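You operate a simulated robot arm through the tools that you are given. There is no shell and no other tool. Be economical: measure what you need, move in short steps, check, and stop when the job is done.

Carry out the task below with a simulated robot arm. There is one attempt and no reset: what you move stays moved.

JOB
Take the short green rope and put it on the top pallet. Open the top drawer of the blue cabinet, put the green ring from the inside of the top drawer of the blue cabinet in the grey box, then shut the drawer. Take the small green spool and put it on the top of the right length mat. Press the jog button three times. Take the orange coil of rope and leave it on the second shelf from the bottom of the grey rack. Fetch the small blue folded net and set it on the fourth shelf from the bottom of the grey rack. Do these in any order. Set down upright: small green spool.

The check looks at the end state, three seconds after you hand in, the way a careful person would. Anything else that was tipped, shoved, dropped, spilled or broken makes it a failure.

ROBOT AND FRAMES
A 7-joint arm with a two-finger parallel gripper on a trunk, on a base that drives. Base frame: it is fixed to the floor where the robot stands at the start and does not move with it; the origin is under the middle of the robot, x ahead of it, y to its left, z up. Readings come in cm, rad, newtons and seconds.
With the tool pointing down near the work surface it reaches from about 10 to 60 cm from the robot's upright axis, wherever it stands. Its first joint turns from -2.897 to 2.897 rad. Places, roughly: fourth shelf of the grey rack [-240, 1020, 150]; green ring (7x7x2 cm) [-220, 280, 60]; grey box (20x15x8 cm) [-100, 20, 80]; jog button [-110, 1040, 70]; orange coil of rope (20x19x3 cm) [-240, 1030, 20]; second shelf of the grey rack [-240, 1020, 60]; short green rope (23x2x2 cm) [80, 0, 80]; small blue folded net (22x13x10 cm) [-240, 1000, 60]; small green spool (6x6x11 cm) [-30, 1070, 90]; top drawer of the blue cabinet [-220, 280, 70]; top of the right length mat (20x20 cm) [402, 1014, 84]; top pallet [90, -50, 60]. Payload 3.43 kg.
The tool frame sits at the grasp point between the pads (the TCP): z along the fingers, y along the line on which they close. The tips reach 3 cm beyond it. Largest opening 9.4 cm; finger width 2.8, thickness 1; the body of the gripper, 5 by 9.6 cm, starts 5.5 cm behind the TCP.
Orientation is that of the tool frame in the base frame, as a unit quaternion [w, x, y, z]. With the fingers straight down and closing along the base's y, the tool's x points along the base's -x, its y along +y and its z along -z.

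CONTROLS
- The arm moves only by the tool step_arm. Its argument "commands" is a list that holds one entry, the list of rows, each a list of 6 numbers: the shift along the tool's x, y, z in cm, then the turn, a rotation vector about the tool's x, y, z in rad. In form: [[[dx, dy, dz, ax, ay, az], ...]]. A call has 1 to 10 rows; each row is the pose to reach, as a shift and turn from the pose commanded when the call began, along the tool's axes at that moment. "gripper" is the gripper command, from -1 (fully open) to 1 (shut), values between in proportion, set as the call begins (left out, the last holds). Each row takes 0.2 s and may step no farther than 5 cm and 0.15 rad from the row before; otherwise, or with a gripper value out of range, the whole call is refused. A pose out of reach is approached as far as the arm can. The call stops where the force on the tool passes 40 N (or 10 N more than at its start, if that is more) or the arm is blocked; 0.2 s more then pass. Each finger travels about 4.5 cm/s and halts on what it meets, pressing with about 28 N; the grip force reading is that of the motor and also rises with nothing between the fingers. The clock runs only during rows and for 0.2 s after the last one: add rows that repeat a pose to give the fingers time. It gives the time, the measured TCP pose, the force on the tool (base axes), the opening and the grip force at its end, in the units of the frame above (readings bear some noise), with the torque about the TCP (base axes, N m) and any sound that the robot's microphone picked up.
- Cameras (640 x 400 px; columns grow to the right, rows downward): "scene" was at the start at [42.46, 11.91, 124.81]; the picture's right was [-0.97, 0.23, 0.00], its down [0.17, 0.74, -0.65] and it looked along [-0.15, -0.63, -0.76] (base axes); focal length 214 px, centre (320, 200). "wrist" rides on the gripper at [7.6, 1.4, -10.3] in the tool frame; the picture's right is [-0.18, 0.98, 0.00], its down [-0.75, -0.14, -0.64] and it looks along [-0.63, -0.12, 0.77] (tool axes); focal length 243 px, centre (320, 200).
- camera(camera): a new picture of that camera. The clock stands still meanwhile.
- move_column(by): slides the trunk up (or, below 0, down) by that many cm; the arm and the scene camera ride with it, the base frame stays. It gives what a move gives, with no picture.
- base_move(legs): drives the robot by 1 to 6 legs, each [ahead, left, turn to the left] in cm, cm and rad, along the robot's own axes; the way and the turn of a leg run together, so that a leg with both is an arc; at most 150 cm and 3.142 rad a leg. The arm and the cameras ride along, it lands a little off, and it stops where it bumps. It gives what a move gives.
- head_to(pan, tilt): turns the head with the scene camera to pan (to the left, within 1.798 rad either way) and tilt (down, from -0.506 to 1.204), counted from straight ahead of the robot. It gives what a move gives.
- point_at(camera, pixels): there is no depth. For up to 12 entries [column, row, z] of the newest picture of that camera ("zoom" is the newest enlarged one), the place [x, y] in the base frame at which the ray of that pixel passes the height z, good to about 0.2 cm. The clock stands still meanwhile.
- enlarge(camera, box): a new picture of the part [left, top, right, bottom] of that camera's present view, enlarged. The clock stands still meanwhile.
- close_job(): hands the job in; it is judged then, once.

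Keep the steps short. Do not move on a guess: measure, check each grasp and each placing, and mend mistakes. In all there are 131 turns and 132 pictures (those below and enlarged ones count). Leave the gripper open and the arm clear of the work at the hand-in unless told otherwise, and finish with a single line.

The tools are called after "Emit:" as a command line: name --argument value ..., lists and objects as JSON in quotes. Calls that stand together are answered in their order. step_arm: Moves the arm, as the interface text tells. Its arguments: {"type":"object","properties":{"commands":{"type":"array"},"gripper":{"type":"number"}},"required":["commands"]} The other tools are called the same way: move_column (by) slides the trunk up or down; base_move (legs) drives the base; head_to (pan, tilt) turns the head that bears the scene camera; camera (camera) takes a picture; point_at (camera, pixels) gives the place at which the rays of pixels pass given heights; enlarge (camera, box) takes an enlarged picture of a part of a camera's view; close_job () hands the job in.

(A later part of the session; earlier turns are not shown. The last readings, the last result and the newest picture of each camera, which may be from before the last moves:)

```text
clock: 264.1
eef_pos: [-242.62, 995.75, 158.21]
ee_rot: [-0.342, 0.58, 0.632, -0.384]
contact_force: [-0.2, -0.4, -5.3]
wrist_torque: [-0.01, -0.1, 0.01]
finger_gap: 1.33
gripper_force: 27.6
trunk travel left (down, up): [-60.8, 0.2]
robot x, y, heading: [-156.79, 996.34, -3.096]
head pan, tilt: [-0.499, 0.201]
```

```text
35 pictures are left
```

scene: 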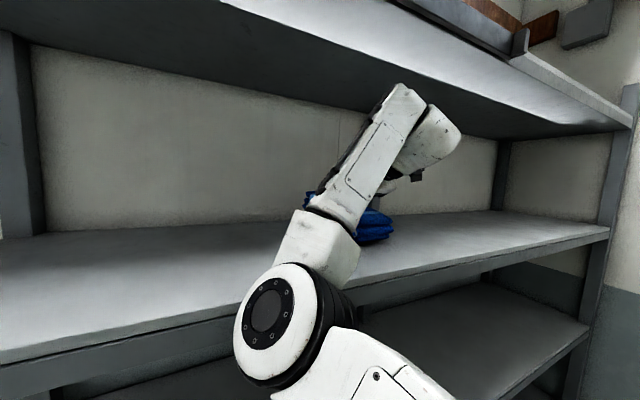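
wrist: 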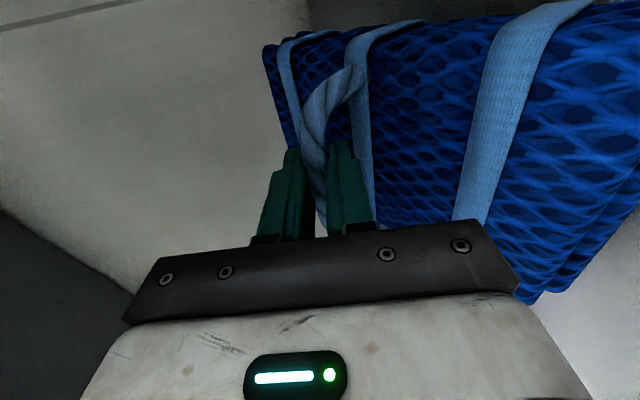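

The net is over the shelf. I lower about 1.4 cm, stopping on contact, then open.

Emit:
step_arm --commands '[[[0, 0.45, 0.24, 0, 0, 0], [0, 0.9, 0.47, 0, 0, 0], [0, 1.25, 0.67, 0, 0, 0]]]'

Emit:
step_arm --commands '[[[0, 0, 0, 0, 0, 0], [0, 0, 0, 0, 0, 0], [0, 0, 0, 0, 0, 0], [0, 0, 0, 0, 0, 0]]]' --gripper 0.15

Emit:
camera --camera "wrist"

```text
clock: 264.4
eef_pos: [-246.3, 1000.6, 155.7]
ee_rot: [-0.347, 0.581, 0.596, -0.433]
contact_force: [-0.9, 2.7, 1.7]
wrist_torque: [0.5, 0.16, 0.17]
finger_gap: 1.43
gripper_force: 27.8
trunk travel left (down, up): [-60.8, 0.2]
robot x, y, heading: [-157.27, 995.78, -3.078]
head pan, tilt: [-0.499, 0.201]
stopped in row 1: the arm was blocked; the commanded pose is now the measured one
```

```text
clock: 264.8
eef_pos: [-248.97, 1004.84, 154.95]
ee_rot: [-0.359, 0.579, 0.534, -0.501]
contact_force: [21.2, 20.1, 104.4]
wrist_torque: [3.06, -6.16, 1.99]
finger_gap: 3.61
gripper_force: 0.1
trunk travel left (down, up): [-60.8, 0.2]
robot x, y, heading: [-157.87, 995.2, -3.063]
head pan, tilt: [-0.499, 0.201]
stopped in row 1: the arm was blocked; the commanded pose is now the measured one
```

```text
34 pictures are left
```

wrist: 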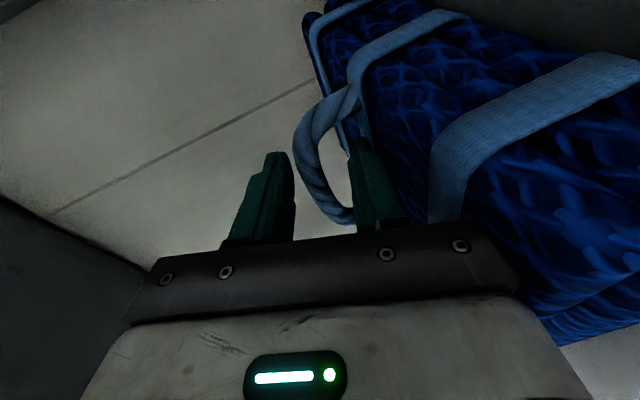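

The loop is released, but the tool presses on something. I withdraw along the finger axis at once.

Emit:
step_arm --commands '[[[0, -0.6, -1.5, 0, 0, 0], [0, -1, -3.5, 0, 0, 0], [0, -1, -6, 0, 0, 0], [0, -1, -9, 0, 0, 0], [0, -1, -12, 0, 0, 0]]]'

Emit:
camera --camera "wrist"

Emit:
camera --camera "scene"

```text
clock: 265.1
eef_pos: [-250.0, 1007.3, 156.04]
ee_rot: [-0.379, 0.565, 0.47, -0.562]
contact_force: [11.7, 16.0, 141.6]
wrist_torque: [5.26, -10.12, 5.67]
finger_gap: 4.37
gripper_force: 5.5
trunk travel left (down, up): [-60.8, 0.2]
robot x, y, heading: [-159.84, 993.79, -3.025]
head pan, tilt: [-0.499, 0.201]
stopped in row 1: the arm was blocked; the commanded pose is now the measured one
```

```text
33 pictures are left
```

wrist: 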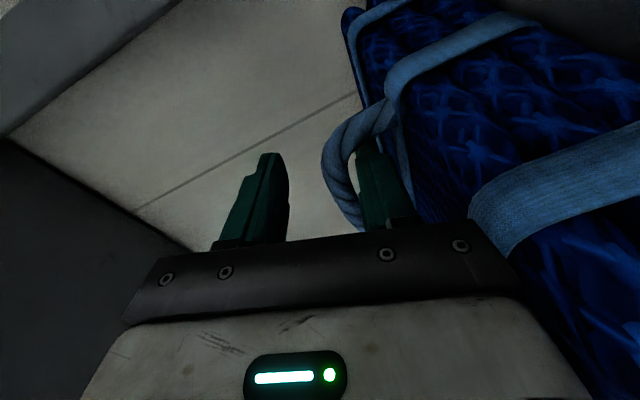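

```text
32 pictures are left
```

scene: 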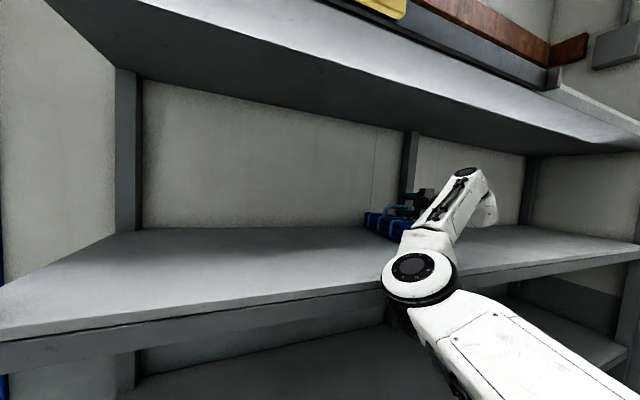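

The elbow is jammed at the shelf edge and the hand is pressing on the net. I command the hand up a little first, then back the base away.

Emit:
step_arm --commands '[[[-0.3, -1, -0.1, 0, 0, 0], [-0.6, -2, -0.2, 0, 0, 0], [-0.9, -3, -0.3, 0, 0, 0]]]'

Emit:
base_move --legs '[[-30, 0, 0]]'

Emit:
camera --camera "scene"

```text
clock: 265.4
eef_pos: [-249.8, 1012.67, 156.72]
ee_rot: [0.424, -0.55, -0.399, 0.599]
contact_force: [33.1, 11.3, 100.3]
wrist_torque: [1.67, -5.62, 3.2]
finger_gap: 3.97
gripper_force: 0.0
trunk travel left (down, up): [-60.8, 0.2]
robot x, y, heading: [-161.02, 993.08, -3.009]
head pan, tilt: [-0.499, 0.201]
stopped in row 1: the arm was blocked; the commanded pose is now the measured one
```

```text
clock: 266.2
eef_pos: [-245.4, 1031.02, 162.17]
ee_rot: [0.581, -0.485, -0.332, 0.563]
contact_force: [-0.6, -2.4, -5.6]
wrist_torque: [-0.13, -0.12, -0.09]
finger_gap: 4.51
gripper_force: 5.0
trunk travel left (down, up): [-60.8, 0.2]
robot x, y, heading: [-159.56, 993.51, -3.024]
head pan, tilt: [-0.499, 0.201]
stopped in leg 1: the force on the tool passed its limit at 120 N (the readings are from after the stop); the commanded pose is now the measured one
```

```text
31 pictures are left
```

scene: 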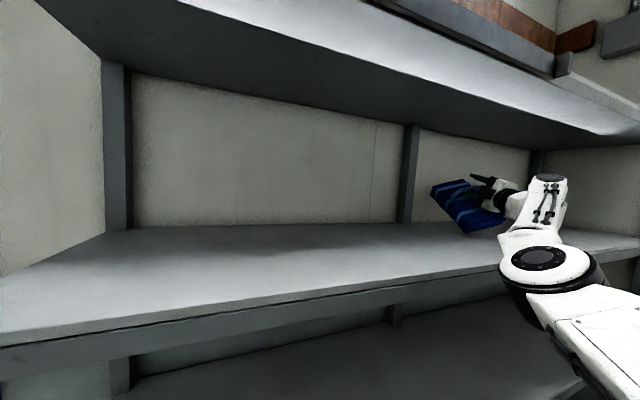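

The net hangs on the lower finger and the arm is free of force. I close the gripper to secure the loop, then look from the wrist.

Emit:
step_arm --commands '[[[0, 0, 0, 0, 0, 0], [0, 0, 0, 0, 0, 0], [0, 0, 0, 0, 0, 0], [0, 0, 0, 0, 0, 0]]]' --gripper 1

Emit:
camera --camera "wrist"

Emit:
enlarge --camera "scene" --box '[380, 120, 640, 400]'

```text
clock: 266.5
eef_pos: [-249.11, 1051.49, 162.04]
ee_rot: [0.647, -0.474, -0.27, 0.533]
contact_force: [-7.0, 7.7, -7.2]
wrist_torque: [0.44, 0.73, 0.38]
finger_gap: 2.53
gripper_force: 5.6
trunk travel left (down, up): [-60.8, 0.2]
robot x, y, heading: [-159.64, 992.92, -3.018]
head pan, tilt: [-0.499, 0.201]
stopped in row 1: the force on the tool passed its limit at 100 N (the readings are from after the stop); the commanded pose is now the measured one
```

```text
30 pictures are left
```

wrist: 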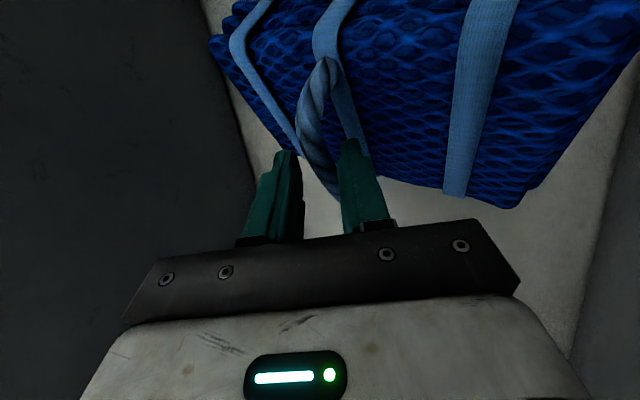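

```text
1.43 times, centred on (510, 260) of scene
```

zoom: 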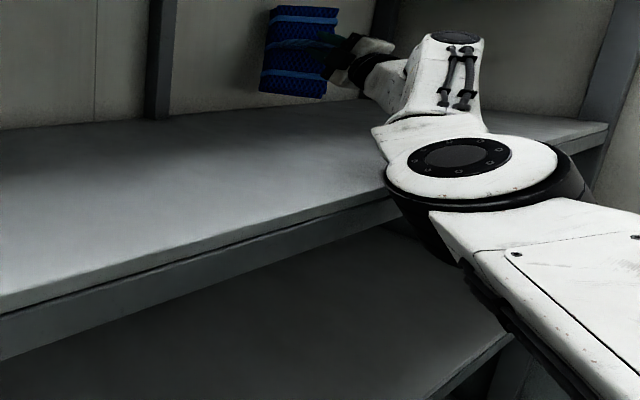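

The arm is still settling. I hold the pose with the gripper shut.

Emit:
step_arm --commands '[[[0, 0, 0, 0, 0, 0], [0, 0, 0, 0, 0, 0], [0, 0, 0, 0, 0, 0], [0, 0, 0, 0, 0, 0], [0, 0, 0, 0, 0, 0]]]' --gripper 1

Emit:
step_arm --commands '[[[0, 0, 0, 0, 0, 0], [0, 0, 0, 0, 0, 0], [0, 0, 0, 0, 0, 0]]]' --gripper 1

Emit:
camera --camera "scene"

```text
clock: 266.8
eef_pos: [-247.87, 1056.66, 159.09]
ee_rot: [0.638, -0.497, -0.255, 0.531]
contact_force: [-1.3, -1.8, -3.6]
wrist_torque: [0.04, 0.26, -0.06]
finger_gap: 0.0
gripper_force: 10.4
trunk travel left (down, up): [-60.8, 0.2]
robot x, y, heading: [-159.83, 993.94, -3.039]
head pan, tilt: [-0.499, 0.201]
stopped in row 1: the arm was blocked; the commanded pose is now the measured one
```

```text
clock: 267.8
eef_pos: [-244.71, 1060.15, 161.3]
ee_rot: [0.658, -0.488, -0.253, 0.514]
contact_force: [-0.3, 0.4, 0.1]
wrist_torque: [0.02, -0.01, -0.03]
finger_gap: 0.03
gripper_force: 27.6
trunk travel left (down, up): [-60.8, 0.2]
robot x, y, heading: [-157.03, 995.88, -3.109]
head pan, tilt: [-0.499, 0.201]
stopped in row 3: the arm was blocked; the commanded pose is now the measured one
```

```text
28 pictures are left
```

scene: 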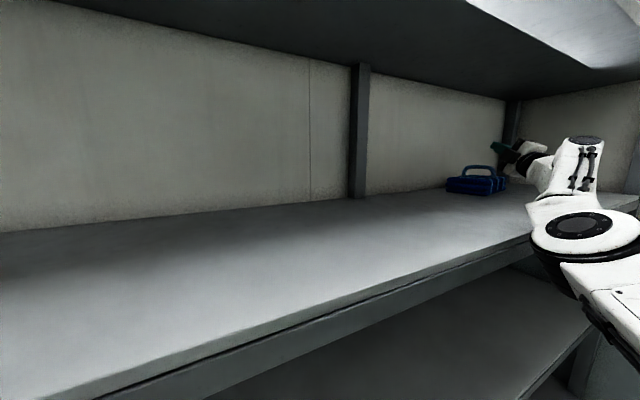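

Good: the net came off the finger and now stands flat on the fourth shelf at (475,183). I back the base straight out.

Emit:
base_move --legs '[[-45, 0, 0]]'

Emit:
camera --camera "scene"

```text
clock: 270.5
eef_pos: [-201.1, 1061.36, 161.08]
ee_rot: [0.655, -0.489, -0.255, 0.517]
contact_force: [0.1, 0.5, 0.9]
wrist_torque: [0.01, -0.04, -0.02]
finger_gap: 0.02
gripper_force: 28.0
trunk travel left (down, up): [-60.8, 0.2]
robot x, y, heading: [-112.67, 997.06, -3.104]
head pan, tilt: [-0.499, 0.201]
```

```text
27 pictures are left
```

scene: 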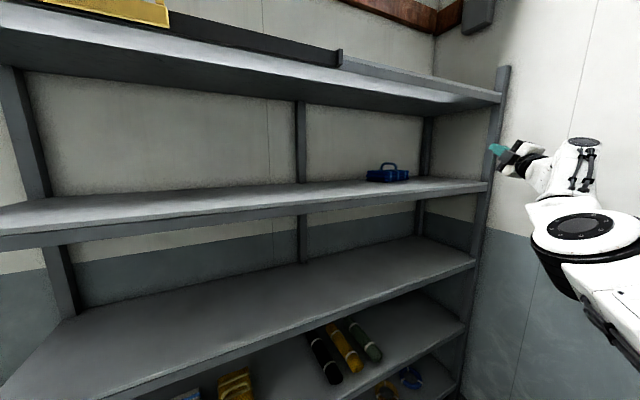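

The net sits flat on shelf 4 and the arm is out. I move to open floor (y≈890) and bring the arm back to a normal pointing-down pose.

Emit:
base_move --legs '[[0, 105, 0]]'

Emit:
step_arm --commands '[[[-1.6, 2, -3.8, -0.141, -0.017, -0.028], [-3.1, 4, -7.6, -0.282, -0.033, -0.056], [-4.7, 6.1, -11.4, -0.424, -0.05, -0.085], [-6.2, 8.1, -15.2, -0.565, -0.066, -0.113], [-7.8, 10.1, -19, -0.706, -0.083, -0.141], [-9.4, 12.1, -22.8, -0.847, -0.1, -0.169], [-10.9, 14.1, -26.6, -0.988, -0.116, -0.197], [-12.5, 16.2, -30.4, -1.13, -0.133, -0.226], [-14, 18.2, -34.2, -1.271, -0.149, -0.254], [-15.6, 20.2, -38, -1.412, -0.166, -0.282]]]'

```text
clock: 275.9
eef_pos: [-197.45, 955.09, 161.1]
ee_rot: [0.652, -0.489, -0.257, 0.518]
contact_force: [0.4, -0.4, -0.1]
wrist_torque: [0.0, -0.01, -0.03]
finger_gap: 0.0
gripper_force: 27.8
trunk travel left (down, up): [-60.8, 0.2]
robot x, y, heading: [-108.39, 891.75, -3.104]
head pan, tilt: [-0.499, 0.201]
```

```text
clock: 278.1
eef_pos: [-179.09, 926.24, 130.48]
ee_rot: [-0.219, 0.716, 0.639, -0.176]
contact_force: [-0.1, 0.5, 0.0]
wrist_torque: [0.0, 0.01, -0.02]
finger_gap: 0.01
gripper_force: 28.0
trunk travel left (down, up): [-60.8, 0.2]
robot x, y, heading: [-109.1, 891.55, -3.101]
head pan, tilt: [-0.499, 0.201]
```

The arm is behaving again. I straighten the base heading and bring the hand to 45° pitch, in front of the robot at z≈92.

Emit:
base_move --legs '[[0, 0, -0.04]]'

Emit:
step_arm --commands '[[[-2.9, 2.67, 2.68, 0.07, -0.04, -0.035], [-5.8, 5.3, 5.4, 0.14, -0.08, -0.07], [-8.7, 8, 8, 0.219, -0.123, -0.109], [-11.6, 10.7, 10.7, 0.219, -0.123, -0.109], [-14.5, 13.3, 13.4, 0.219, -0.123, -0.109], [-17.4, 16, 16.1, 0.219, -0.123, -0.109], [-20.3, 18.7, 18.8, 0.219, -0.123, -0.109], [-23.2, 21.4, 21.4, 0.219, -0.123, -0.109], [-26.1, 24, 24.1, 0.219, -0.123, -0.109], [-29, 26.7, 26.8, 0.219, -0.123, -0.109]]]' --gripper -0.1

Emit:
move_column --by -57

Emit:
head_to --pan -0.3 --tilt 0.35

Emit:
base_move --legs '[[0, -132, 0]]'

Emit:
camera --camera "wrist"

Emit:
camera --camera "scene"

```text
clock: 278.9
eef_pos: [-177.69, 929.16, 130.51]
ee_rot: [-0.224, 0.728, 0.625, -0.171]
contact_force: [-0.1, -0.1, -0.1]
wrist_torque: [0.02, -0.01, 0.01]
finger_gap: 0.01
gripper_force: 28.3
trunk travel left (down, up): [-60.8, 0.2]
robot x, y, heading: [-108.81, 891.88, 3.138]
head pan, tilt: [-0.499, 0.201]
```

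```text
clock: 281.1
eef_pos: [-174.04, 900.71, 92.63]
ee_rot: [-0.274, 0.653, 0.652, -0.27]
contact_force: [-0.8, 0.7, 0.6]
wrist_torque: [-0.01, 0.0, 0.01]
finger_gap: 5.17
gripper_force: 0.1
trunk travel left (down, up): [-60.8, 0.2]
robot x, y, heading: [-108.65, 891.2, 3.147]
head pan, tilt: [-0.499, 0.201]
```

```text
refused: -57 is not a number from -40 to 40
```

```text
clock: 281.9
eef_pos: [-174.13, 900.64, 92.66]
ee_rot: [-0.273, 0.652, 0.654, -0.269]
contact_force: [-0.1, -0.1, -0.2]
wrist_torque: [0.0, -0.02, 0.0]
finger_gap: 5.15
gripper_force: 0.1
trunk travel left (down, up): [-60.8, 0.2]
robot x, y, heading: [-108.1, 891.68, 3.142]
head pan, tilt: [-0.3, 0.351]
```

```text
clock: 287.4
eef_pos: [-173.66, 1018.0, 92.61]
ee_rot: [-0.274, 0.656, 0.65, -0.268]
contact_force: [0.0, 0.4, 0.3]
wrist_torque: [0.02, 0.0, -0.01]
finger_gap: 5.17
gripper_force: 0.1
trunk travel left (down, up): [-60.8, 0.2]
robot x, y, heading: [-108.19, 1008.56, 3.127]
head pan, tilt: [-0.3, 0.351]
stopped in leg 1: the robot was blocked; the commanded pose is now the measured one
```

```text
26 pictures are left
```

wrist: 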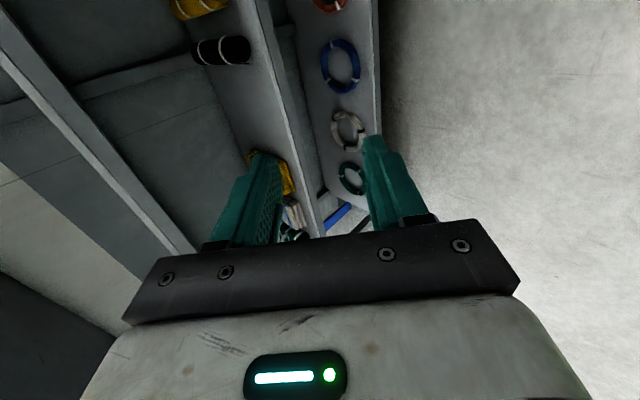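

```text
25 pictures are left
```

scene: 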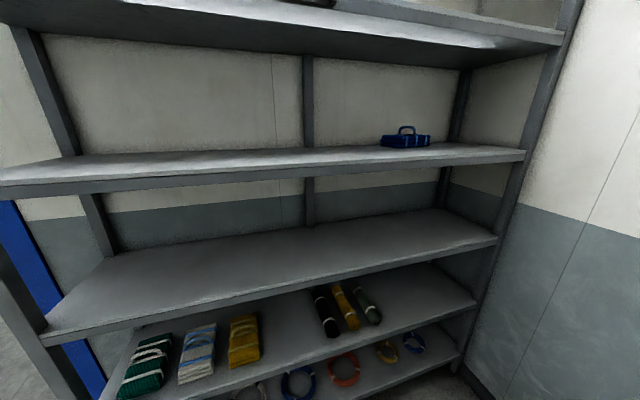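

The base just touched the machine beside me, so I ease 4 cm away. I measure the orange coil at scene (343,368), then lower the trunk in two steps.

Emit:
point_at --camera "scene" --pixels '[[343, 368, 20], [327, 370, 20], [360, 366, 20], [345, 385, 20], [342, 354, 20], [345, 385, 18], [262, 362, 60], [318, 289, 63], [338, 336, 60], [240, 360, 64]]'

Emit:
base_move --legs '[[0, 4, 0.014]]'

Emit:
move_column --by -40

Emit:
move_column --by -17

Emit:
step_arm --commands '[[[4, 0, 0, 0, 0, 0], [8, 0, 0, 0, 0, 0], [12, 0, 0, 0, 0, 0], [14, 0, 0, 0, 0, 0]]]'

```text
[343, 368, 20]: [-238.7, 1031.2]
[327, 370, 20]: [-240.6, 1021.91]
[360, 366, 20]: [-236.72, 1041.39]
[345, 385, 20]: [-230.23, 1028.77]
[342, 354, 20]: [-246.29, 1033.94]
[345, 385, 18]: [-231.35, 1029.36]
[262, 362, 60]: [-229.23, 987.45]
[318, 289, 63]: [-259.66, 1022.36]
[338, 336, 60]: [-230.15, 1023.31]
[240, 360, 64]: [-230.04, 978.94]
```

```text
clock: 288.3
eef_pos: [-173.79, 1013.05, 92.58]
ee_rot: [-0.272, 0.651, 0.655, -0.27]
contact_force: [0.7, 0.1, -0.1]
wrist_torque: [-0.03, -0.02, 0.01]
finger_gap: 5.14
gripper_force: 0.1
trunk travel left (down, up): [-60.8, 0.2]
robot x, y, heading: [-108.71, 1004.37, -3.142]
head pan, tilt: [-0.3, 0.351]
```

```text
clock: 292.1
eef_pos: [-173.76, 1012.88, 52.51]
ee_rot: [-0.272, 0.651, 0.656, -0.269]
contact_force: [0.1, 0.2, 1.0]
wrist_torque: [0.0, 0.01, 0.01]
finger_gap: 5.18
gripper_force: 0.1
trunk travel left (down, up): [-20.8, 40.2]
robot x, y, heading: [-108.44, 1004.18, -3.138]
head pan, tilt: [-0.3, 0.351]
```

```text
clock: 294.1
eef_pos: [-173.84, 1012.98, 35.58]
ee_rot: [-0.272, 0.651, 0.656, -0.27]
contact_force: [-0.3, -0.1, -0.2]
wrist_torque: [0.0, 0.0, 0.01]
finger_gap: 5.19
gripper_force: 0.2
trunk travel left (down, up): [-3.8, 57.2]
robot x, y, heading: [-108.46, 1003.87, -3.135]
head pan, tilt: [-0.3, 0.351]
```

```text
clock: 295.1
eef_pos: [-173.88, 1026.86, 35.62]
ee_rot: [-0.273, 0.65, 0.656, -0.27]
contact_force: [-0.1, 0.4, -0.2]
wrist_torque: [0.01, -0.01, -0.01]
finger_gap: 5.16
gripper_force: 0.0
trunk travel left (down, up): [-3.8, 57.2]
robot x, y, heading: [-108.49, 1004.09, -3.139]
head pan, tilt: [-0.3, 0.351]
```

The coil centre is (-238.5, 1031), its front tube near x≈-230.5. I shift to y≈1030, drive 40 cm ahead and look with the wrist camera.

Emit:
base_move --legs '[[40, -3.5, 0]]'

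Emit:
camera --camera "wrist"

```text
clock: 297.6
eef_pos: [-213.4, 1030.79, 35.62]
ee_rot: [-0.274, 0.654, 0.652, -0.269]
contact_force: [0.4, 0.0, -0.1]
wrist_torque: [0.02, -0.01, 0.01]
finger_gap: 5.17
gripper_force: 0.0
trunk travel left (down, up): [-3.8, 57.2]
robot x, y, heading: [-148.16, 1007.67, 3.134]
head pan, tilt: [-0.3, 0.351]
```

```text
24 pictures are left
```

wrist: 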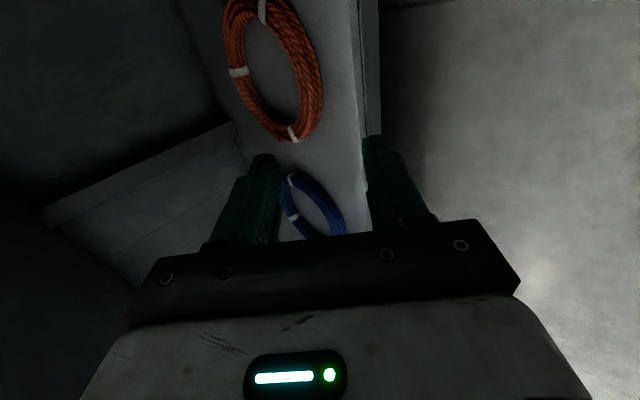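

Emit:
point_at --camera "wrist" --pixels '[[305, 60, 20], [305, 60, 18], [305, 60, 22], [290, 60, 20], [318, 60, 20], [292, 132, 20], [236, 55, 20], [352, 60, 18]]'

```text
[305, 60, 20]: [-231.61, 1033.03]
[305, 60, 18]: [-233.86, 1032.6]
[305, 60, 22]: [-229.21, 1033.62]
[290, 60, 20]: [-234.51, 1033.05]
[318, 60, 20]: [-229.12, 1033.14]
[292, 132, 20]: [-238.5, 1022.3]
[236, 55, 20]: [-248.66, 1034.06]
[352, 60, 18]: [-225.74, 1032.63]
```

With 45° pitch, closing front-to-back would hit the shelf. A grip on the coil's right side (y≈1040), closing along y, keeps both tips level. I back 10 cm and roll the hand +90°.

Emit:
base_move --legs '[[-10, 0, 0.006]]'

Emit:
step_arm --commands '[[[0, 0, 0, 0, 0, 0.145], [0, 0, 0, 0, 0, 0.29], [0, 0, 0, 0, 0, 0.435], [0, 0, 0, 0, 0, 0.58], [0, 0, 0, 0, 0, 0.725], [0, 0, 0, 0, 0, 0.87], [0, 0, 0, 0, 0, 1.015], [0, 0, 0, 0, 0, 1.16], [0, 0, 0, 0, 0, 1.305], [0, 0, 0, 0, 0, 1.45]]]'

Emit:
step_arm --commands '[[[0, 1, 0, 0, 0, 0.12], [0, 1, 0, 0, 0, 0.12]]]'

```text
clock: 298.7
eef_pos: [-203.42, 1030.51, 35.58]
ee_rot: [-0.274, 0.651, 0.654, -0.269]
contact_force: [0.4, 0.0, -0.1]
wrist_torque: [-0.01, 0.03, -0.01]
finger_gap: 5.18
gripper_force: 0.0
trunk travel left (down, up): [-3.8, 57.2]
robot x, y, heading: [-137.93, 1007.75, -3.14]
head pan, tilt: [-0.3, 0.351]
```

```text
clock: 300.9
eef_pos: [-203.52, 1030.38, 35.7]
ee_rot: [-0.024, 0.922, 0.057, -0.383]
contact_force: [0.1, 0.1, -1.0]
wrist_torque: [0.0, -0.03, 0.0]
finger_gap: 5.19
gripper_force: 0.0
trunk travel left (down, up): [-3.8, 57.2]
robot x, y, heading: [-138.09, 1007.68, -3.138]
head pan, tilt: [-0.3, 0.351]
```

```text
clock: 301.5
eef_pos: [-203.47, 1029.39, 35.55]
ee_rot: [-0.001, 0.924, 0.003, -0.383]
contact_force: [0.3, 0.4, 0.8]
wrist_torque: [-0.01, -0.02, -0.02]
finger_gap: 5.18
gripper_force: 0.1
trunk travel left (down, up): [-3.8, 57.2]
robot x, y, heading: [-138.21, 1007.87, -3.137]
head pan, tilt: [-0.3, 0.351]
```

The hand is rolled level, closing along y. I shift to y≈1040, lower to z≈31, drive 25 cm ahead and look.

Emit:
step_arm --commands '[[[1, -3.5, 1, 0, 0, 0], [2, -7, 2, 0, 0, 0], [3.2, -10.6, 3.2, 0, 0, 0], [3.2, -10.6, 3.2, 0, 0, 0]]]' --gripper -0.1

Emit:
base_move --legs '[[25, 0, 0]]'

Emit:
camera --camera "wrist"

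```text
clock: 302.5
eef_pos: [-203.67, 1040.09, 30.99]
ee_rot: [-0.002, 0.924, 0.003, -0.384]
contact_force: [0.6, -0.5, -0.3]
wrist_torque: [0.05, 0.01, 0.0]
finger_gap: 5.16
gripper_force: 0.0
trunk travel left (down, up): [-3.8, 57.2]
robot x, y, heading: [-138.12, 1007.61, -3.136]
head pan, tilt: [-0.3, 0.351]
```

```text
clock: 304.3
eef_pos: [-228.65, 1040.02, 31.02]
ee_rot: [-0.002, 0.923, 0.003, -0.384]
contact_force: [-0.9, -0.3, -0.2]
wrist_torque: [-0.04, 0.0, 0.0]
finger_gap: 5.15
gripper_force: 0.1
trunk travel left (down, up): [-3.8, 57.2]
robot x, y, heading: [-162.89, 1007.55, -3.14]
head pan, tilt: [-0.3, 0.351]
```

```text
23 pictures are left
```

wrist: 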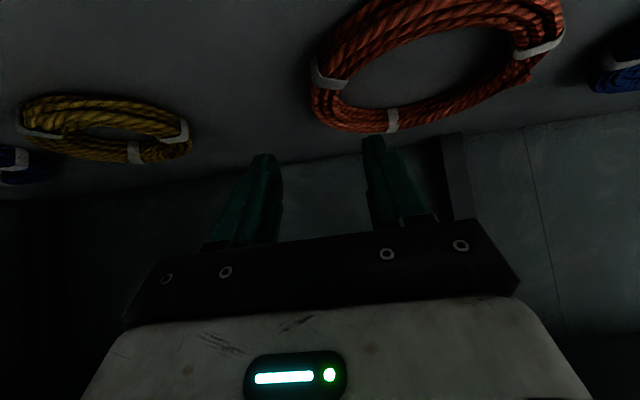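

Emit:
point_at --camera "wrist" --pixels '[[325, 92, 21], [313, 90, 21], [340, 92, 21], [325, 70, 21], [345, 118, 21], [435, 10, 21], [440, 110, 21], [550, 40, 21]]'

```text
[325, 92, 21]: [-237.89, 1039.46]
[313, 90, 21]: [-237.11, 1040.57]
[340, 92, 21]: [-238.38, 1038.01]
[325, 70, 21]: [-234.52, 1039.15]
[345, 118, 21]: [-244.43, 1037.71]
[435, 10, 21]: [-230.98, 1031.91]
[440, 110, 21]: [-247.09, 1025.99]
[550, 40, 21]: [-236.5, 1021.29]
```

The tube's centre on the right side is at (-237.5, 1039.3). I advance along the fingers 9.5 cm, then slowly until touching the shelf.

Emit:
step_arm --commands '[[[0.2, 0.7, 3, 0, 0, 0], [0.4, 0.7, 6, 0, 0, 0], [0.5, 0.7, 8, 0, 0, 0], [0.6, 0.7, 9.5, 0, 0, 0], [0.6, 0.7, 9.5, 0, 0, 0]]]'

Emit:
step_arm --commands '[[[0.2, 0, 0.2, 0, 0, 0], [0.4, 0, 0.4, 0, 0, 0], [0.6, 0, 0.6, 0, 0, 0], [0.8, 0, 0.8, 0, 0, 0], [1.0, 0, 1.0, 0, 0, 0]]]'

Emit:
camera --camera "wrist"

```text
clock: 305.5
eef_pos: [-235.04, 1039.39, 23.84]
ee_rot: [-0.002, 0.924, 0.002, -0.384]
contact_force: [0.1, -0.1, 0.2]
wrist_torque: [-0.02, 0.01, 0.0]
finger_gap: 5.16
gripper_force: 0.1
trunk travel left (down, up): [-3.8, 57.2]
robot x, y, heading: [-163.29, 1007.86, -3.141]
head pan, tilt: [-0.3, 0.351]
```

```text
clock: 306.6
eef_pos: [-234.98, 1039.36, 23.12]
ee_rot: [-0.003, 0.922, 0.002, -0.386]
contact_force: [13.4, -6.1, 20.3]
wrist_torque: [-0.82, -0.19, 0.63]
finger_gap: 5.56
gripper_force: 2.9
trunk travel left (down, up): [-3.8, 57.2]
robot x, y, heading: [-163.03, 1007.64, -3.141]
head pan, tilt: [-0.3, 0.351]
stopped in row 5: the force on the tool passed its limit at 46 N (the readings are from after the stop); the commanded pose is now the measured one
```

```text
22 pictures are left
```

wrist: 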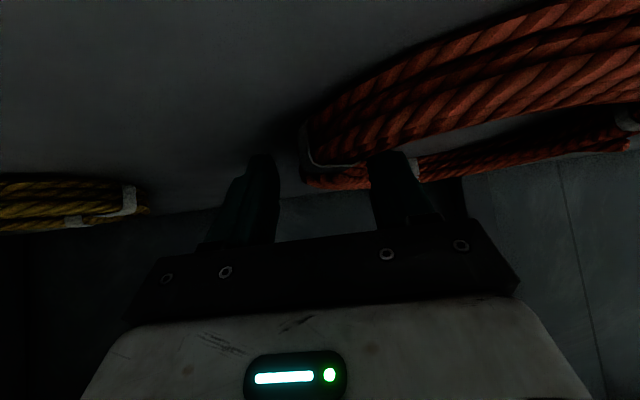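

Contact made; I close the gripper.

Emit:
step_arm --commands '[[[-0.15, 0, -0.15, 0, 0, 0], [-0.15, 0, -0.15, 0, 0, 0], [-0.15, 0, -0.15, 0, 0, 0], [-0.15, 0, -0.15, 0, 0, 0], [-0.15, 0, -0.15, 0, 0, 0]]]' --gripper 1

Emit:
step_arm --commands '[[[-0.7, 0, -0.7, 0, 0, 0], [-2, 0, -2, 0, 0, 0], [-3.5, 0, -3.5, 0, 0, 0], [-5, 0, -5, 0, 0, 0], [-5, 0, -5, 0, 0, 0]]]'

Emit:
camera --camera "wrist"

```text
clock: 307.8
eef_pos: [-235.06, 1039.39, 23.16]
ee_rot: [-0.004, 0.923, 0.001, -0.385]
contact_force: [-1.1, 1.2, 1.1]
wrist_torque: [-0.03, 0.22, -0.09]
finger_gap: 2.49
gripper_force: 27.8
trunk travel left (down, up): [-3.8, 57.2]
robot x, y, heading: [-163.05, 1007.54, -3.139]
head pan, tilt: [-0.3, 0.351]
```

```text
clock: 309.0
eef_pos: [-235.02, 1039.49, 30.17]
ee_rot: [-0.002, 0.923, 0.003, -0.384]
contact_force: [0.3, 0.1, -4.3]
wrist_torque: [0.29, -0.06, 0.02]
finger_gap: 2.51
gripper_force: 27.9
trunk travel left (down, up): [-3.8, 57.2]
robot x, y, heading: [-162.75, 1007.77, -3.139]
head pan, tilt: [-0.3, 0.351]
```

```text
21 pictures are left
```

wrist: 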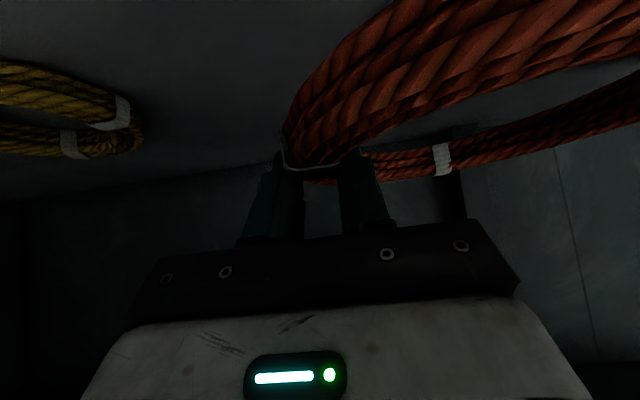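

The coil is held and stays level. I back out 45 cm, move 29 cm left, raise the trunk 39 cm, and check against the second shelf's free slot.

Emit:
base_move --legs '[[-45, 0, 0], [0, 29, 0]]'

Emit:
move_column --by 39

Emit:
head_to --pan -0.2 --tilt 0.6

Emit:
camera --camera "scene"

```text
clock: 311.5
eef_pos: [-193.24, 1039.84, 30.21]
ee_rot: [-0.002, 0.923, -0.002, -0.385]
contact_force: [-1.4, -0.4, -4.6]
wrist_torque: [0.23, -0.03, 0.1]
finger_gap: 2.46
gripper_force: 28.0
trunk travel left (down, up): [-3.8, 57.2]
robot x, y, heading: [-120.83, 1007.38, 3.127]
head pan, tilt: [-0.3, 0.351]
stopped in leg 1: the force on the tool passed its limit at 261 N (the readings are from after the stop); the commanded pose is now the measured one
```

```text
clock: 312.0
eef_pos: [-193.13, 1039.74, 30.25]
ee_rot: [0.002, 0.924, -0.002, -0.382]
contact_force: [-6.0, 5.0, -9.9]
wrist_torque: [-0.37, -0.28, 0.6]
finger_gap: 2.48
gripper_force: 28.0
trunk travel left (down, up): [-4.2, 56.8]
robot x, y, heading: [-121.14, 1007.74, 3.128]
head pan, tilt: [-0.3, 0.351]
stopped: the force on the tool passed its limit at 52 N (the readings are from after the stop); the commanded pose is now the measured one
```

```text
clock: 312.8
eef_pos: [-193.15, 1039.73, 30.06]
ee_rot: [0.002, 0.924, -0.003, -0.382]
contact_force: [-10.8, 6.8, -15.8]
wrist_torque: [-0.71, -0.28, 0.82]
finger_gap: 2.46
gripper_force: 28.6
trunk travel left (down, up): [-4.2, 56.8]
robot x, y, heading: [-121.3, 1007.38, 3.127]
head pan, tilt: [-0.201, 0.6]
```

```text
20 pictures are left
```

scene: 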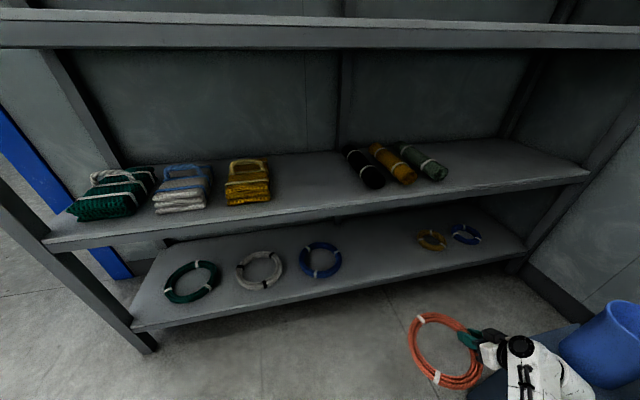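

The coil or hand bumped the blue cabinet at the right while backing. I move straight left, away from it.

Emit:
base_move --legs '[[0, 25, 0]]'

Emit:
camera --camera "scene"

```text
clock: 314.6
eef_pos: [-193.42, 1015.14, 30.22]
ee_rot: [0.0, 0.923, -0.005, -0.384]
contact_force: [-0.1, 0.3, -4.2]
wrist_torque: [0.33, -0.03, -0.01]
finger_gap: 2.46
gripper_force: 27.8
trunk travel left (down, up): [-4.2, 56.8]
robot x, y, heading: [-121.39, 982.49, 3.127]
head pan, tilt: [-0.201, 0.6]
```

```text
19 pictures are left
```

scene: 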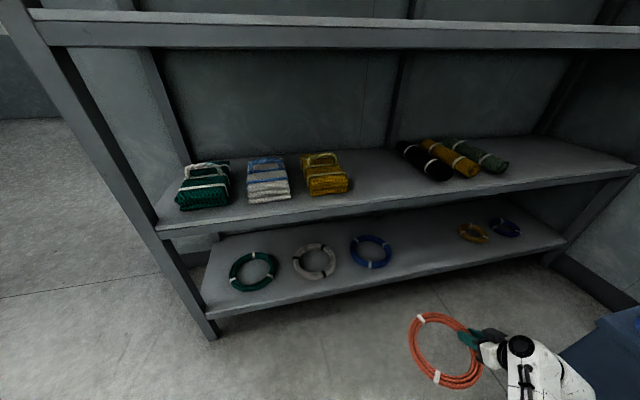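

Free, with the coil still held. I measure the slot edges, raise the trunk 39 cm, and straighten the heading.

Emit:
point_at --camera "scene" --pixels '[[350, 190, 60], [342, 155, 64], [396, 146, 62], [428, 181, 60], [400, 207, 60]]'

Emit:
base_move --legs '[[0, 4.5, 0.0146]]'

Emit:
move_column --by 39

```text
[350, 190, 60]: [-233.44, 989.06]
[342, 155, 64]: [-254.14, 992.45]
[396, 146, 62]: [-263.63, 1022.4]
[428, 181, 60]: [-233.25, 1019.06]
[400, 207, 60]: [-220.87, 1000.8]
```

```text
clock: 315.4
eef_pos: [-193.83, 1009.74, 30.25]
ee_rot: [0.003, 0.924, 0.002, -0.383]
contact_force: [-0.5, 0.8, -3.8]
wrist_torque: [0.34, -0.02, 0.01]
finger_gap: 2.47
gripper_force: 28.3
trunk travel left (down, up): [-4.2, 56.8]
robot x, y, heading: [-121.6, 978.28, 3.143]
head pan, tilt: [-0.201, 0.6]
```

```text
clock: 319.2
eef_pos: [-193.92, 1009.71, 69.21]
ee_rot: [0.003, 0.924, 0.002, -0.382]
contact_force: [0.1, 1.0, -3.5]
wrist_torque: [0.29, -0.01, -0.02]
finger_gap: 2.43
gripper_force: 28.0
trunk travel left (down, up): [-43.2, 17.8]
robot x, y, heading: [-121.38, 978.04, 3.136]
head pan, tilt: [-0.201, 0.6]
```

The slot is y≈991–1019, so I aim for a coil centre of y≈1003 (TCP y≈1012.3). I shift 2.5 cm and insert by driving 40 cm ahead.

Emit:
step_arm --commands '[[[0, -2.5, 0, 0, 0, 0], [0, -2.5, 0, 0, 0, 0]]]'

Emit:
base_move --legs '[[40, 0, 0]]'

Emit:
camera --camera "scene"

```text
clock: 319.8
eef_pos: [-193.96, 1012.32, 69.19]
ee_rot: [0.003, 0.924, 0.002, -0.382]
contact_force: [0.4, -0.7, -4.4]
wrist_torque: [0.36, -0.01, 0.01]
finger_gap: 2.35
gripper_force: 27.9
trunk travel left (down, up): [-43.2, 17.8]
robot x, y, heading: [-121.59, 978.34, 3.137]
head pan, tilt: [-0.201, 0.6]
```

```text
clock: 322.3
eef_pos: [-234.58, 1011.82, 69.25]
ee_rot: [0.004, 0.924, 0.005, -0.383]
contact_force: [0.3, -0.2, -3.9]
wrist_torque: [0.3, -0.02, 0.0]
finger_gap: 2.3
gripper_force: 27.6
trunk travel left (down, up): [-43.2, 17.8]
robot x, y, heading: [-161.98, 978.15, -3.135]
head pan, tilt: [-0.201, 0.6]
```

```text
18 pictures are left
```

scene: 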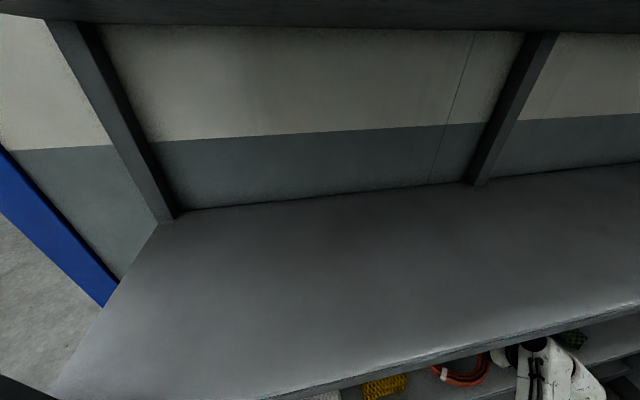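

The coil is between the yellow net and the black roll. I lower 4.5 cm, then slowly to contact, and open gently.

Emit:
step_arm --commands '[[[1, 0, 1, 0, 0, 0], [2, 0, 2, 0, 0, 0], [3.2, 0, 3.2, 0, 0, 0], [3.4, 0, 3.4, 0, 0, 0], [3.6, 0, 3.6, 0, 0, 0], [3.8, 0, 3.8, 0, 0, 0], [4, 0, 4, 0, 0, 0], [4.2, 0, 4.2, 0, 0, 0], [4.4, 0, 4.4, 0, 0, 0]]]'

Emit:
step_arm --commands '[[[-0.1, 0, -0.1, 0, 0, 0], [-0.1, 0, -0.1, 0, 0, 0], [-0.1, 0, -0.1, 0, 0, 0], [-0.1, 0, -0.1, 0, 0, 0]]]' --gripper 0.0

Emit:
camera --camera "wrist"

```text
clock: 323.2
eef_pos: [-234.99, 1012.02, 65.46]
ee_rot: [0.001, 0.922, 0.005, -0.388]
contact_force: [5.0, -2.1, 15.5]
wrist_torque: [-0.39, -0.89, 0.17]
finger_gap: 2.09
gripper_force: 27.7
trunk travel left (down, up): [-43.2, 17.8]
robot x, y, heading: [-161.61, 978.33, -3.139]
head pan, tilt: [-0.201, 0.6]
stopped in row 4: the force on the tool passed its limit at 45 N (the readings are from after the stop); the commanded pose is now the measured one
```

```text
clock: 324.2
eef_pos: [-234.94, 1011.97, 65.41]
ee_rot: [0.001, 0.922, 0.004, -0.387]
contact_force: [-0.1, 0.7, 0.1]
wrist_torque: [0.01, 0.02, -0.02]
finger_gap: 4.68
gripper_force: 0.0
trunk travel left (down, up): [-43.2, 17.8]
robot x, y, heading: [-161.96, 978.04, -3.138]
head pan, tilt: [-0.201, 0.6]
```

```text
17 pictures are left
```

wrist: 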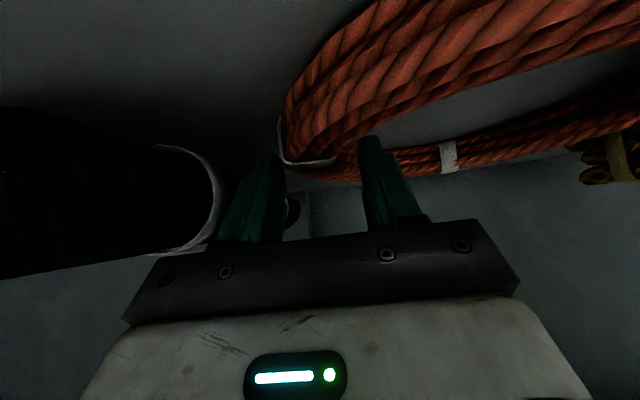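

The coil lies on the shelf. I withdraw along the fingers, then back the base out and verify.

Emit:
step_arm --commands '[[[0, 0, -3, 0, 0, 0], [0, 0, -7, 0, 0, 0], [0, 0, -11, 0, 0, 0], [0, 0, -11, 0, 0, 0]]]'

Emit:
base_move --legs '[[-45, 0, 0], [0, 60, 0]]'

Emit:
head_to --pan -0.6 --tilt 0.5

Emit:
camera --camera "scene"

```text
clock: 325.2
eef_pos: [-227.19, 1012.11, 73.35]
ee_rot: [0.002, 0.922, 0.005, -0.388]
contact_force: [-0.9, 0.2, -0.5]
wrist_torque: [-0.02, -0.01, -0.01]
finger_gap: 4.71
gripper_force: 0.0
trunk travel left (down, up): [-43.2, 17.8]
robot x, y, heading: [-161.95, 978.44, -3.141]
head pan, tilt: [-0.201, 0.6]
```

```text
clock: 330.9
eef_pos: [-182.28, 952.27, 73.36]
ee_rot: [0.001, 0.922, 0.003, -0.388]
contact_force: [-0.6, -0.2, -0.7]
wrist_torque: [0.0, 0.0, 0.01]
finger_gap: 4.68
gripper_force: 0.0
trunk travel left (down, up): [-43.2, 17.8]
robot x, y, heading: [-117.32, 918.09, 3.139]
head pan, tilt: [-0.201, 0.6]
```

```text
clock: 331.8
eef_pos: [-182.21, 952.26, 73.32]
ee_rot: [0.0, 0.922, 0.002, -0.387]
contact_force: [-0.1, 0.2, -0.7]
wrist_torque: [0.0, -0.02, -0.02]
finger_gap: 4.72
gripper_force: 0.0
trunk travel left (down, up): [-43.2, 17.8]
robot x, y, heading: [-117.06, 917.94, 3.138]
head pan, tilt: [-0.6, 0.499]
```

```text
16 pictures are left
```

scene: 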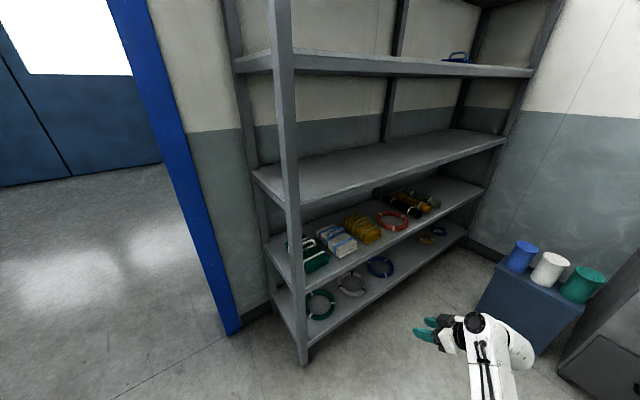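

The coil rests on the second shelf, and the bottles and other items stand. Now the jog button: I turn right to face the machine and look at its panel.

Emit:
base_move --legs '[[0, 0, -1.568]]'

Emit:
head_to --pan -0.05 --tilt 0.55

Emit:
enlarge --camera "scene" --box '[220, 80, 460, 240]'

```text
clock: 335.9
eef_pos: [-84.87, 983.88, 73.39]
ee_rot: [-0.27, 0.663, -0.641, -0.278]
contact_force: [0.0, 0.2, 0.4]
wrist_torque: [0.0, 0.0, 0.0]
finger_gap: 4.71
gripper_force: 0.0
trunk travel left (down, up): [-43.2, 17.8]
robot x, y, heading: [-117.37, 918.0, 1.598]
head pan, tilt: [-0.6, 0.499]
```

```text
clock: 336.9
eef_pos: [-84.79, 983.7, 73.41]
ee_rot: [-0.271, 0.662, -0.641, -0.278]
contact_force: [-0.5, 0.4, -0.1]
wrist_torque: [-0.02, 0.03, 0.01]
finger_gap: 4.69
gripper_force: 0.2
trunk travel left (down, up): [-43.2, 17.8]
robot x, y, heading: [-117.02, 918.03, 1.595]
head pan, tilt: [-0.051, 0.55]
```

```text
2.50 times, centred on (340, 160) of scene
```

zoom: 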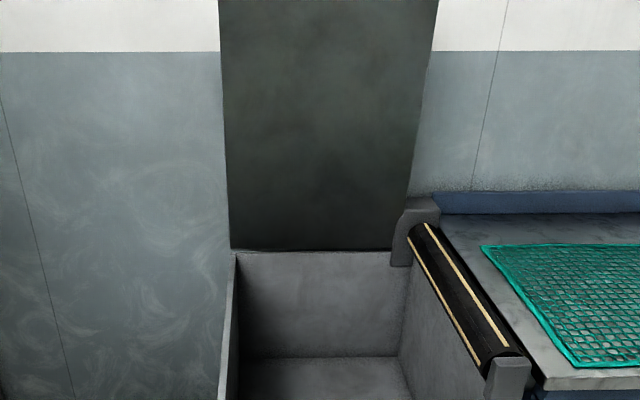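

The panel is lower down; I enlarge that part.

Emit:
enlarge --camera "scene" --box '[260, 240, 440, 370]'

```text
3.08 times, centred on (350, 305) of scene
```

zoom: 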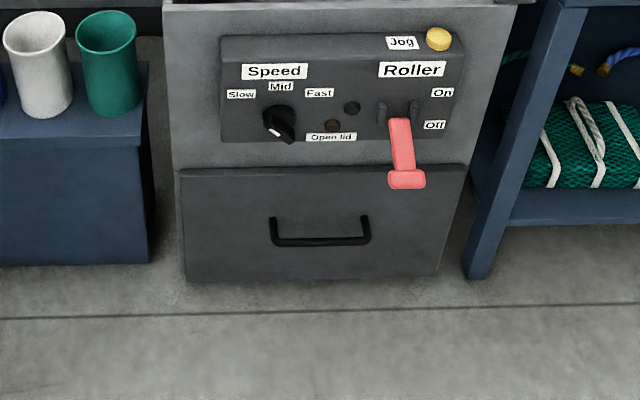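

The yellow jog button is at zoom (438,38). I measure it and the panel's geometry.

Emit:
point_at --camera "zoom" --pixels '[[438, 38, 66], [438, 38, 70], [438, 38, 74], [185, 282, 2], [435, 275, 2], [185, 170, 35], [185, 170, 40], [460, 165, 40], [225, 140, 45], [222, 38, 65], [465, 52, 65]]'

```text
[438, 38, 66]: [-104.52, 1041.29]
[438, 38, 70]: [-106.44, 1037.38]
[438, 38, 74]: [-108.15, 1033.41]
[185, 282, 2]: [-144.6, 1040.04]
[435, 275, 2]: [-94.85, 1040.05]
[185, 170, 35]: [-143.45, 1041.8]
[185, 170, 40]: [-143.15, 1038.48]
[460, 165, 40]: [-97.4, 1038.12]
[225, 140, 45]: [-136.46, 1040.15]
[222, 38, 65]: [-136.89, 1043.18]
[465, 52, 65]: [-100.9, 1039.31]
```

I line the hand up with the button (left 21 cm, heading straightened). The wrist camera then looks nearly level at the panel, which gives the second view.

Emit:
base_move --legs '[[0, 0, -0.026], [0, 20, 0]]'

Emit:
enlarge --camera "wrist" --box '[160, 0, 480, 200]'

```text
clock: 338.8
eef_pos: [-103.3, 982.94, 73.32]
ee_rot: [-0.273, 0.654, -0.65, -0.274]
contact_force: [-0.2, 0.5, -0.1]
wrist_torque: [-0.01, -0.02, 0.01]
finger_gap: 4.72
gripper_force: 0.0
trunk travel left (down, up): [-43.2, 17.8]
robot x, y, heading: [-137.58, 918.28, 1.574]
head pan, tilt: [-0.051, 0.55]
```

```text
2.00 times, centred on (320, 100) of wrist
```

zoom: 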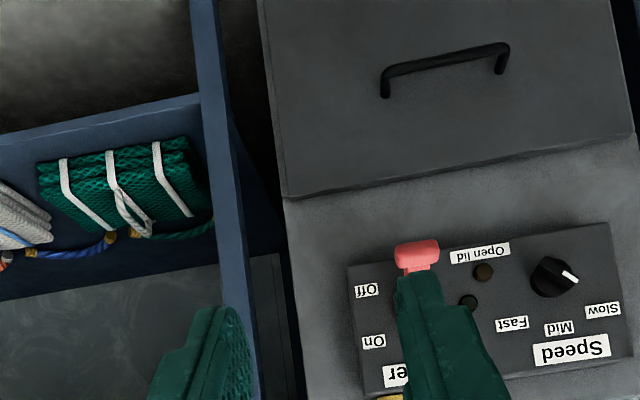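

Emit:
point_at --camera "zoom" --pixels '[[390, 399, 66], [390, 399, 68], [390, 399, 70], [390, 399, 72], [365, 390, 66], [350, 268, 50], [350, 268, 52]]'

```text
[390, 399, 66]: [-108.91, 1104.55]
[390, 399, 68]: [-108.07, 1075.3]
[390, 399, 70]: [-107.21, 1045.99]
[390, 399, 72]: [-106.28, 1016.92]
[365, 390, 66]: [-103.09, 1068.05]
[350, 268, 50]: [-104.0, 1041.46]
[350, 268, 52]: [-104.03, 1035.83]
```

The button is at about (-106.7, 1036.7, 70.7), on the upper right of the front face. I close the gripper, level it horizontally, align x and z, and drive 42 cm ahead.

Emit:
step_arm --commands '[[[0.4, 0.8, 0.4, 0, -0.131, 0], [0.8, 1.6, 0.8, 0, -0.262, 0], [1.2, 2.4, 1.2, 0, -0.393, 0], [1.6, 3, 1.6, 0, -0.524, 0], [1.84, 3.4, 1.84, 0, -0.655, 0], [1.84, 3.4, 1.84, 0, -0.785, 0], [1.84, 3.4, 1.84, 0, -0.785, 0]]]' --gripper 1

Emit:
base_move --legs '[[42, 0, 0]]'

Emit:
enlarge --camera "scene" --box '[260, 240, 500, 400]'

```text
clock: 340.4
eef_pos: [-106.91, 982.9, 70.84]
ee_rot: [0.503, -0.498, 0.496, 0.503]
contact_force: [0.7, -0.3, 0.5]
wrist_torque: [0.02, 0.01, 0.02]
finger_gap: 0.0
gripper_force: 28.1
trunk travel left (down, up): [-43.2, 17.8]
robot x, y, heading: [-137.31, 917.85, 1.569]
head pan, tilt: [-0.051, 0.55]
```

```text
clock: 343.0
eef_pos: [-105.72, 1023.92, 70.74]
ee_rot: [0.504, -0.496, 0.498, 0.501]
contact_force: [-0.2, -0.1, -0.2]
wrist_torque: [-0.02, -0.04, 0.01]
finger_gap: 0.0
gripper_force: 27.7
trunk travel left (down, up): [-43.2, 17.8]
robot x, y, heading: [-137.51, 959.69, 1.556]
head pan, tilt: [-0.051, 0.55]
```

```text
2.50 times, centred on (380, 320) of scene
```

zoom: 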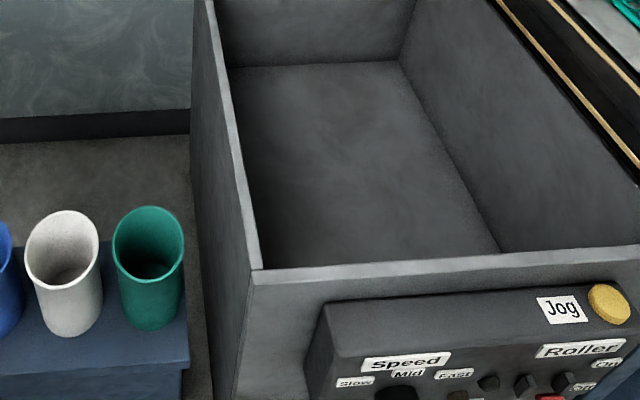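

This shows the jog button is on the top face of the control box, so it is pressed downward. I measure again from here.

Emit:
point_at --camera "zoom" --pixels '[[608, 302, 66], [608, 302, 69], [608, 302, 72], [330, 355, 66], [330, 355, 69], [320, 308, 69], [255, 268, 78]]'

```text
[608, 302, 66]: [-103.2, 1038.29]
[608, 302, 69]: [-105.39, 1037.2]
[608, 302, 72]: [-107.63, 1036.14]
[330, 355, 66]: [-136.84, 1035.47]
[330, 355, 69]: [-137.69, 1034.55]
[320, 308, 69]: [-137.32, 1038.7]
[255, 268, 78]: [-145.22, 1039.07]
```

Button cap is at (-106.8, 1036.5, 70.9). I turn the closed fingers to point down, raising 12 cm and drawing back 12 cm at the same time.

Emit:
step_arm --commands '[[[-1.2, 0, -1.2, 0, 0.149, 0], [-2.4, 0, -2.4, 0, 0.298, 0], [-3.6, 0, -3.6, 0, 0.447, 0], [-4.8, 0, -4.8, 0, 0.596, 0], [-6, 0, -6, 0, 0.745, 0], [-7.2, 0, -7.2, 0, 0.894, 0], [-8.4, 0, -8.4, 0, 1.043, 0], [-9.6, 0, -9.6, 0, 1.192, 0], [-10.8, 0, -10.8, 0, 1.341, 0], [-12, 0, -12, 0, 1.49, 0]]]'

Emit:
step_arm --commands '[[[0, 0, 0, 0, 0.08, 0], [0, 0, 0, 0, 0.08, 0]]]'

```text
clock: 345.4
eef_pos: [-100.88, 998.85, 82.45]
ee_rot: [0.037, -0.557, 0.829, 0.023]
contact_force: [0.2, 0.1, 0.6]
wrist_torque: [0.05, 0.01, 0.02]
finger_gap: 0.0
gripper_force: 27.9
out of reach, approached as far as the arm can: row 9
trunk travel left (down, up): [-43.2, 17.8]
robot x, y, heading: [-137.4, 959.97, 1.559]
head pan, tilt: [-0.051, 0.55]
stopped in row 10: the arm was blocked; the commanded pose is now the measured one
```

```text
clock: 346.0
eef_pos: [-100.75, 999.0, 82.42]
ee_rot: [0.002, -0.559, 0.829, 0.002]
contact_force: [0.4, -0.4, -0.2]
wrist_torque: [0.0, 0.02, 0.0]
finger_gap: 0.02
gripper_force: 28.1
trunk travel left (down, up): [-43.2, 17.8]
robot x, y, heading: [-137.13, 959.49, 1.556]
head pan, tilt: [-0.051, 0.55]
```

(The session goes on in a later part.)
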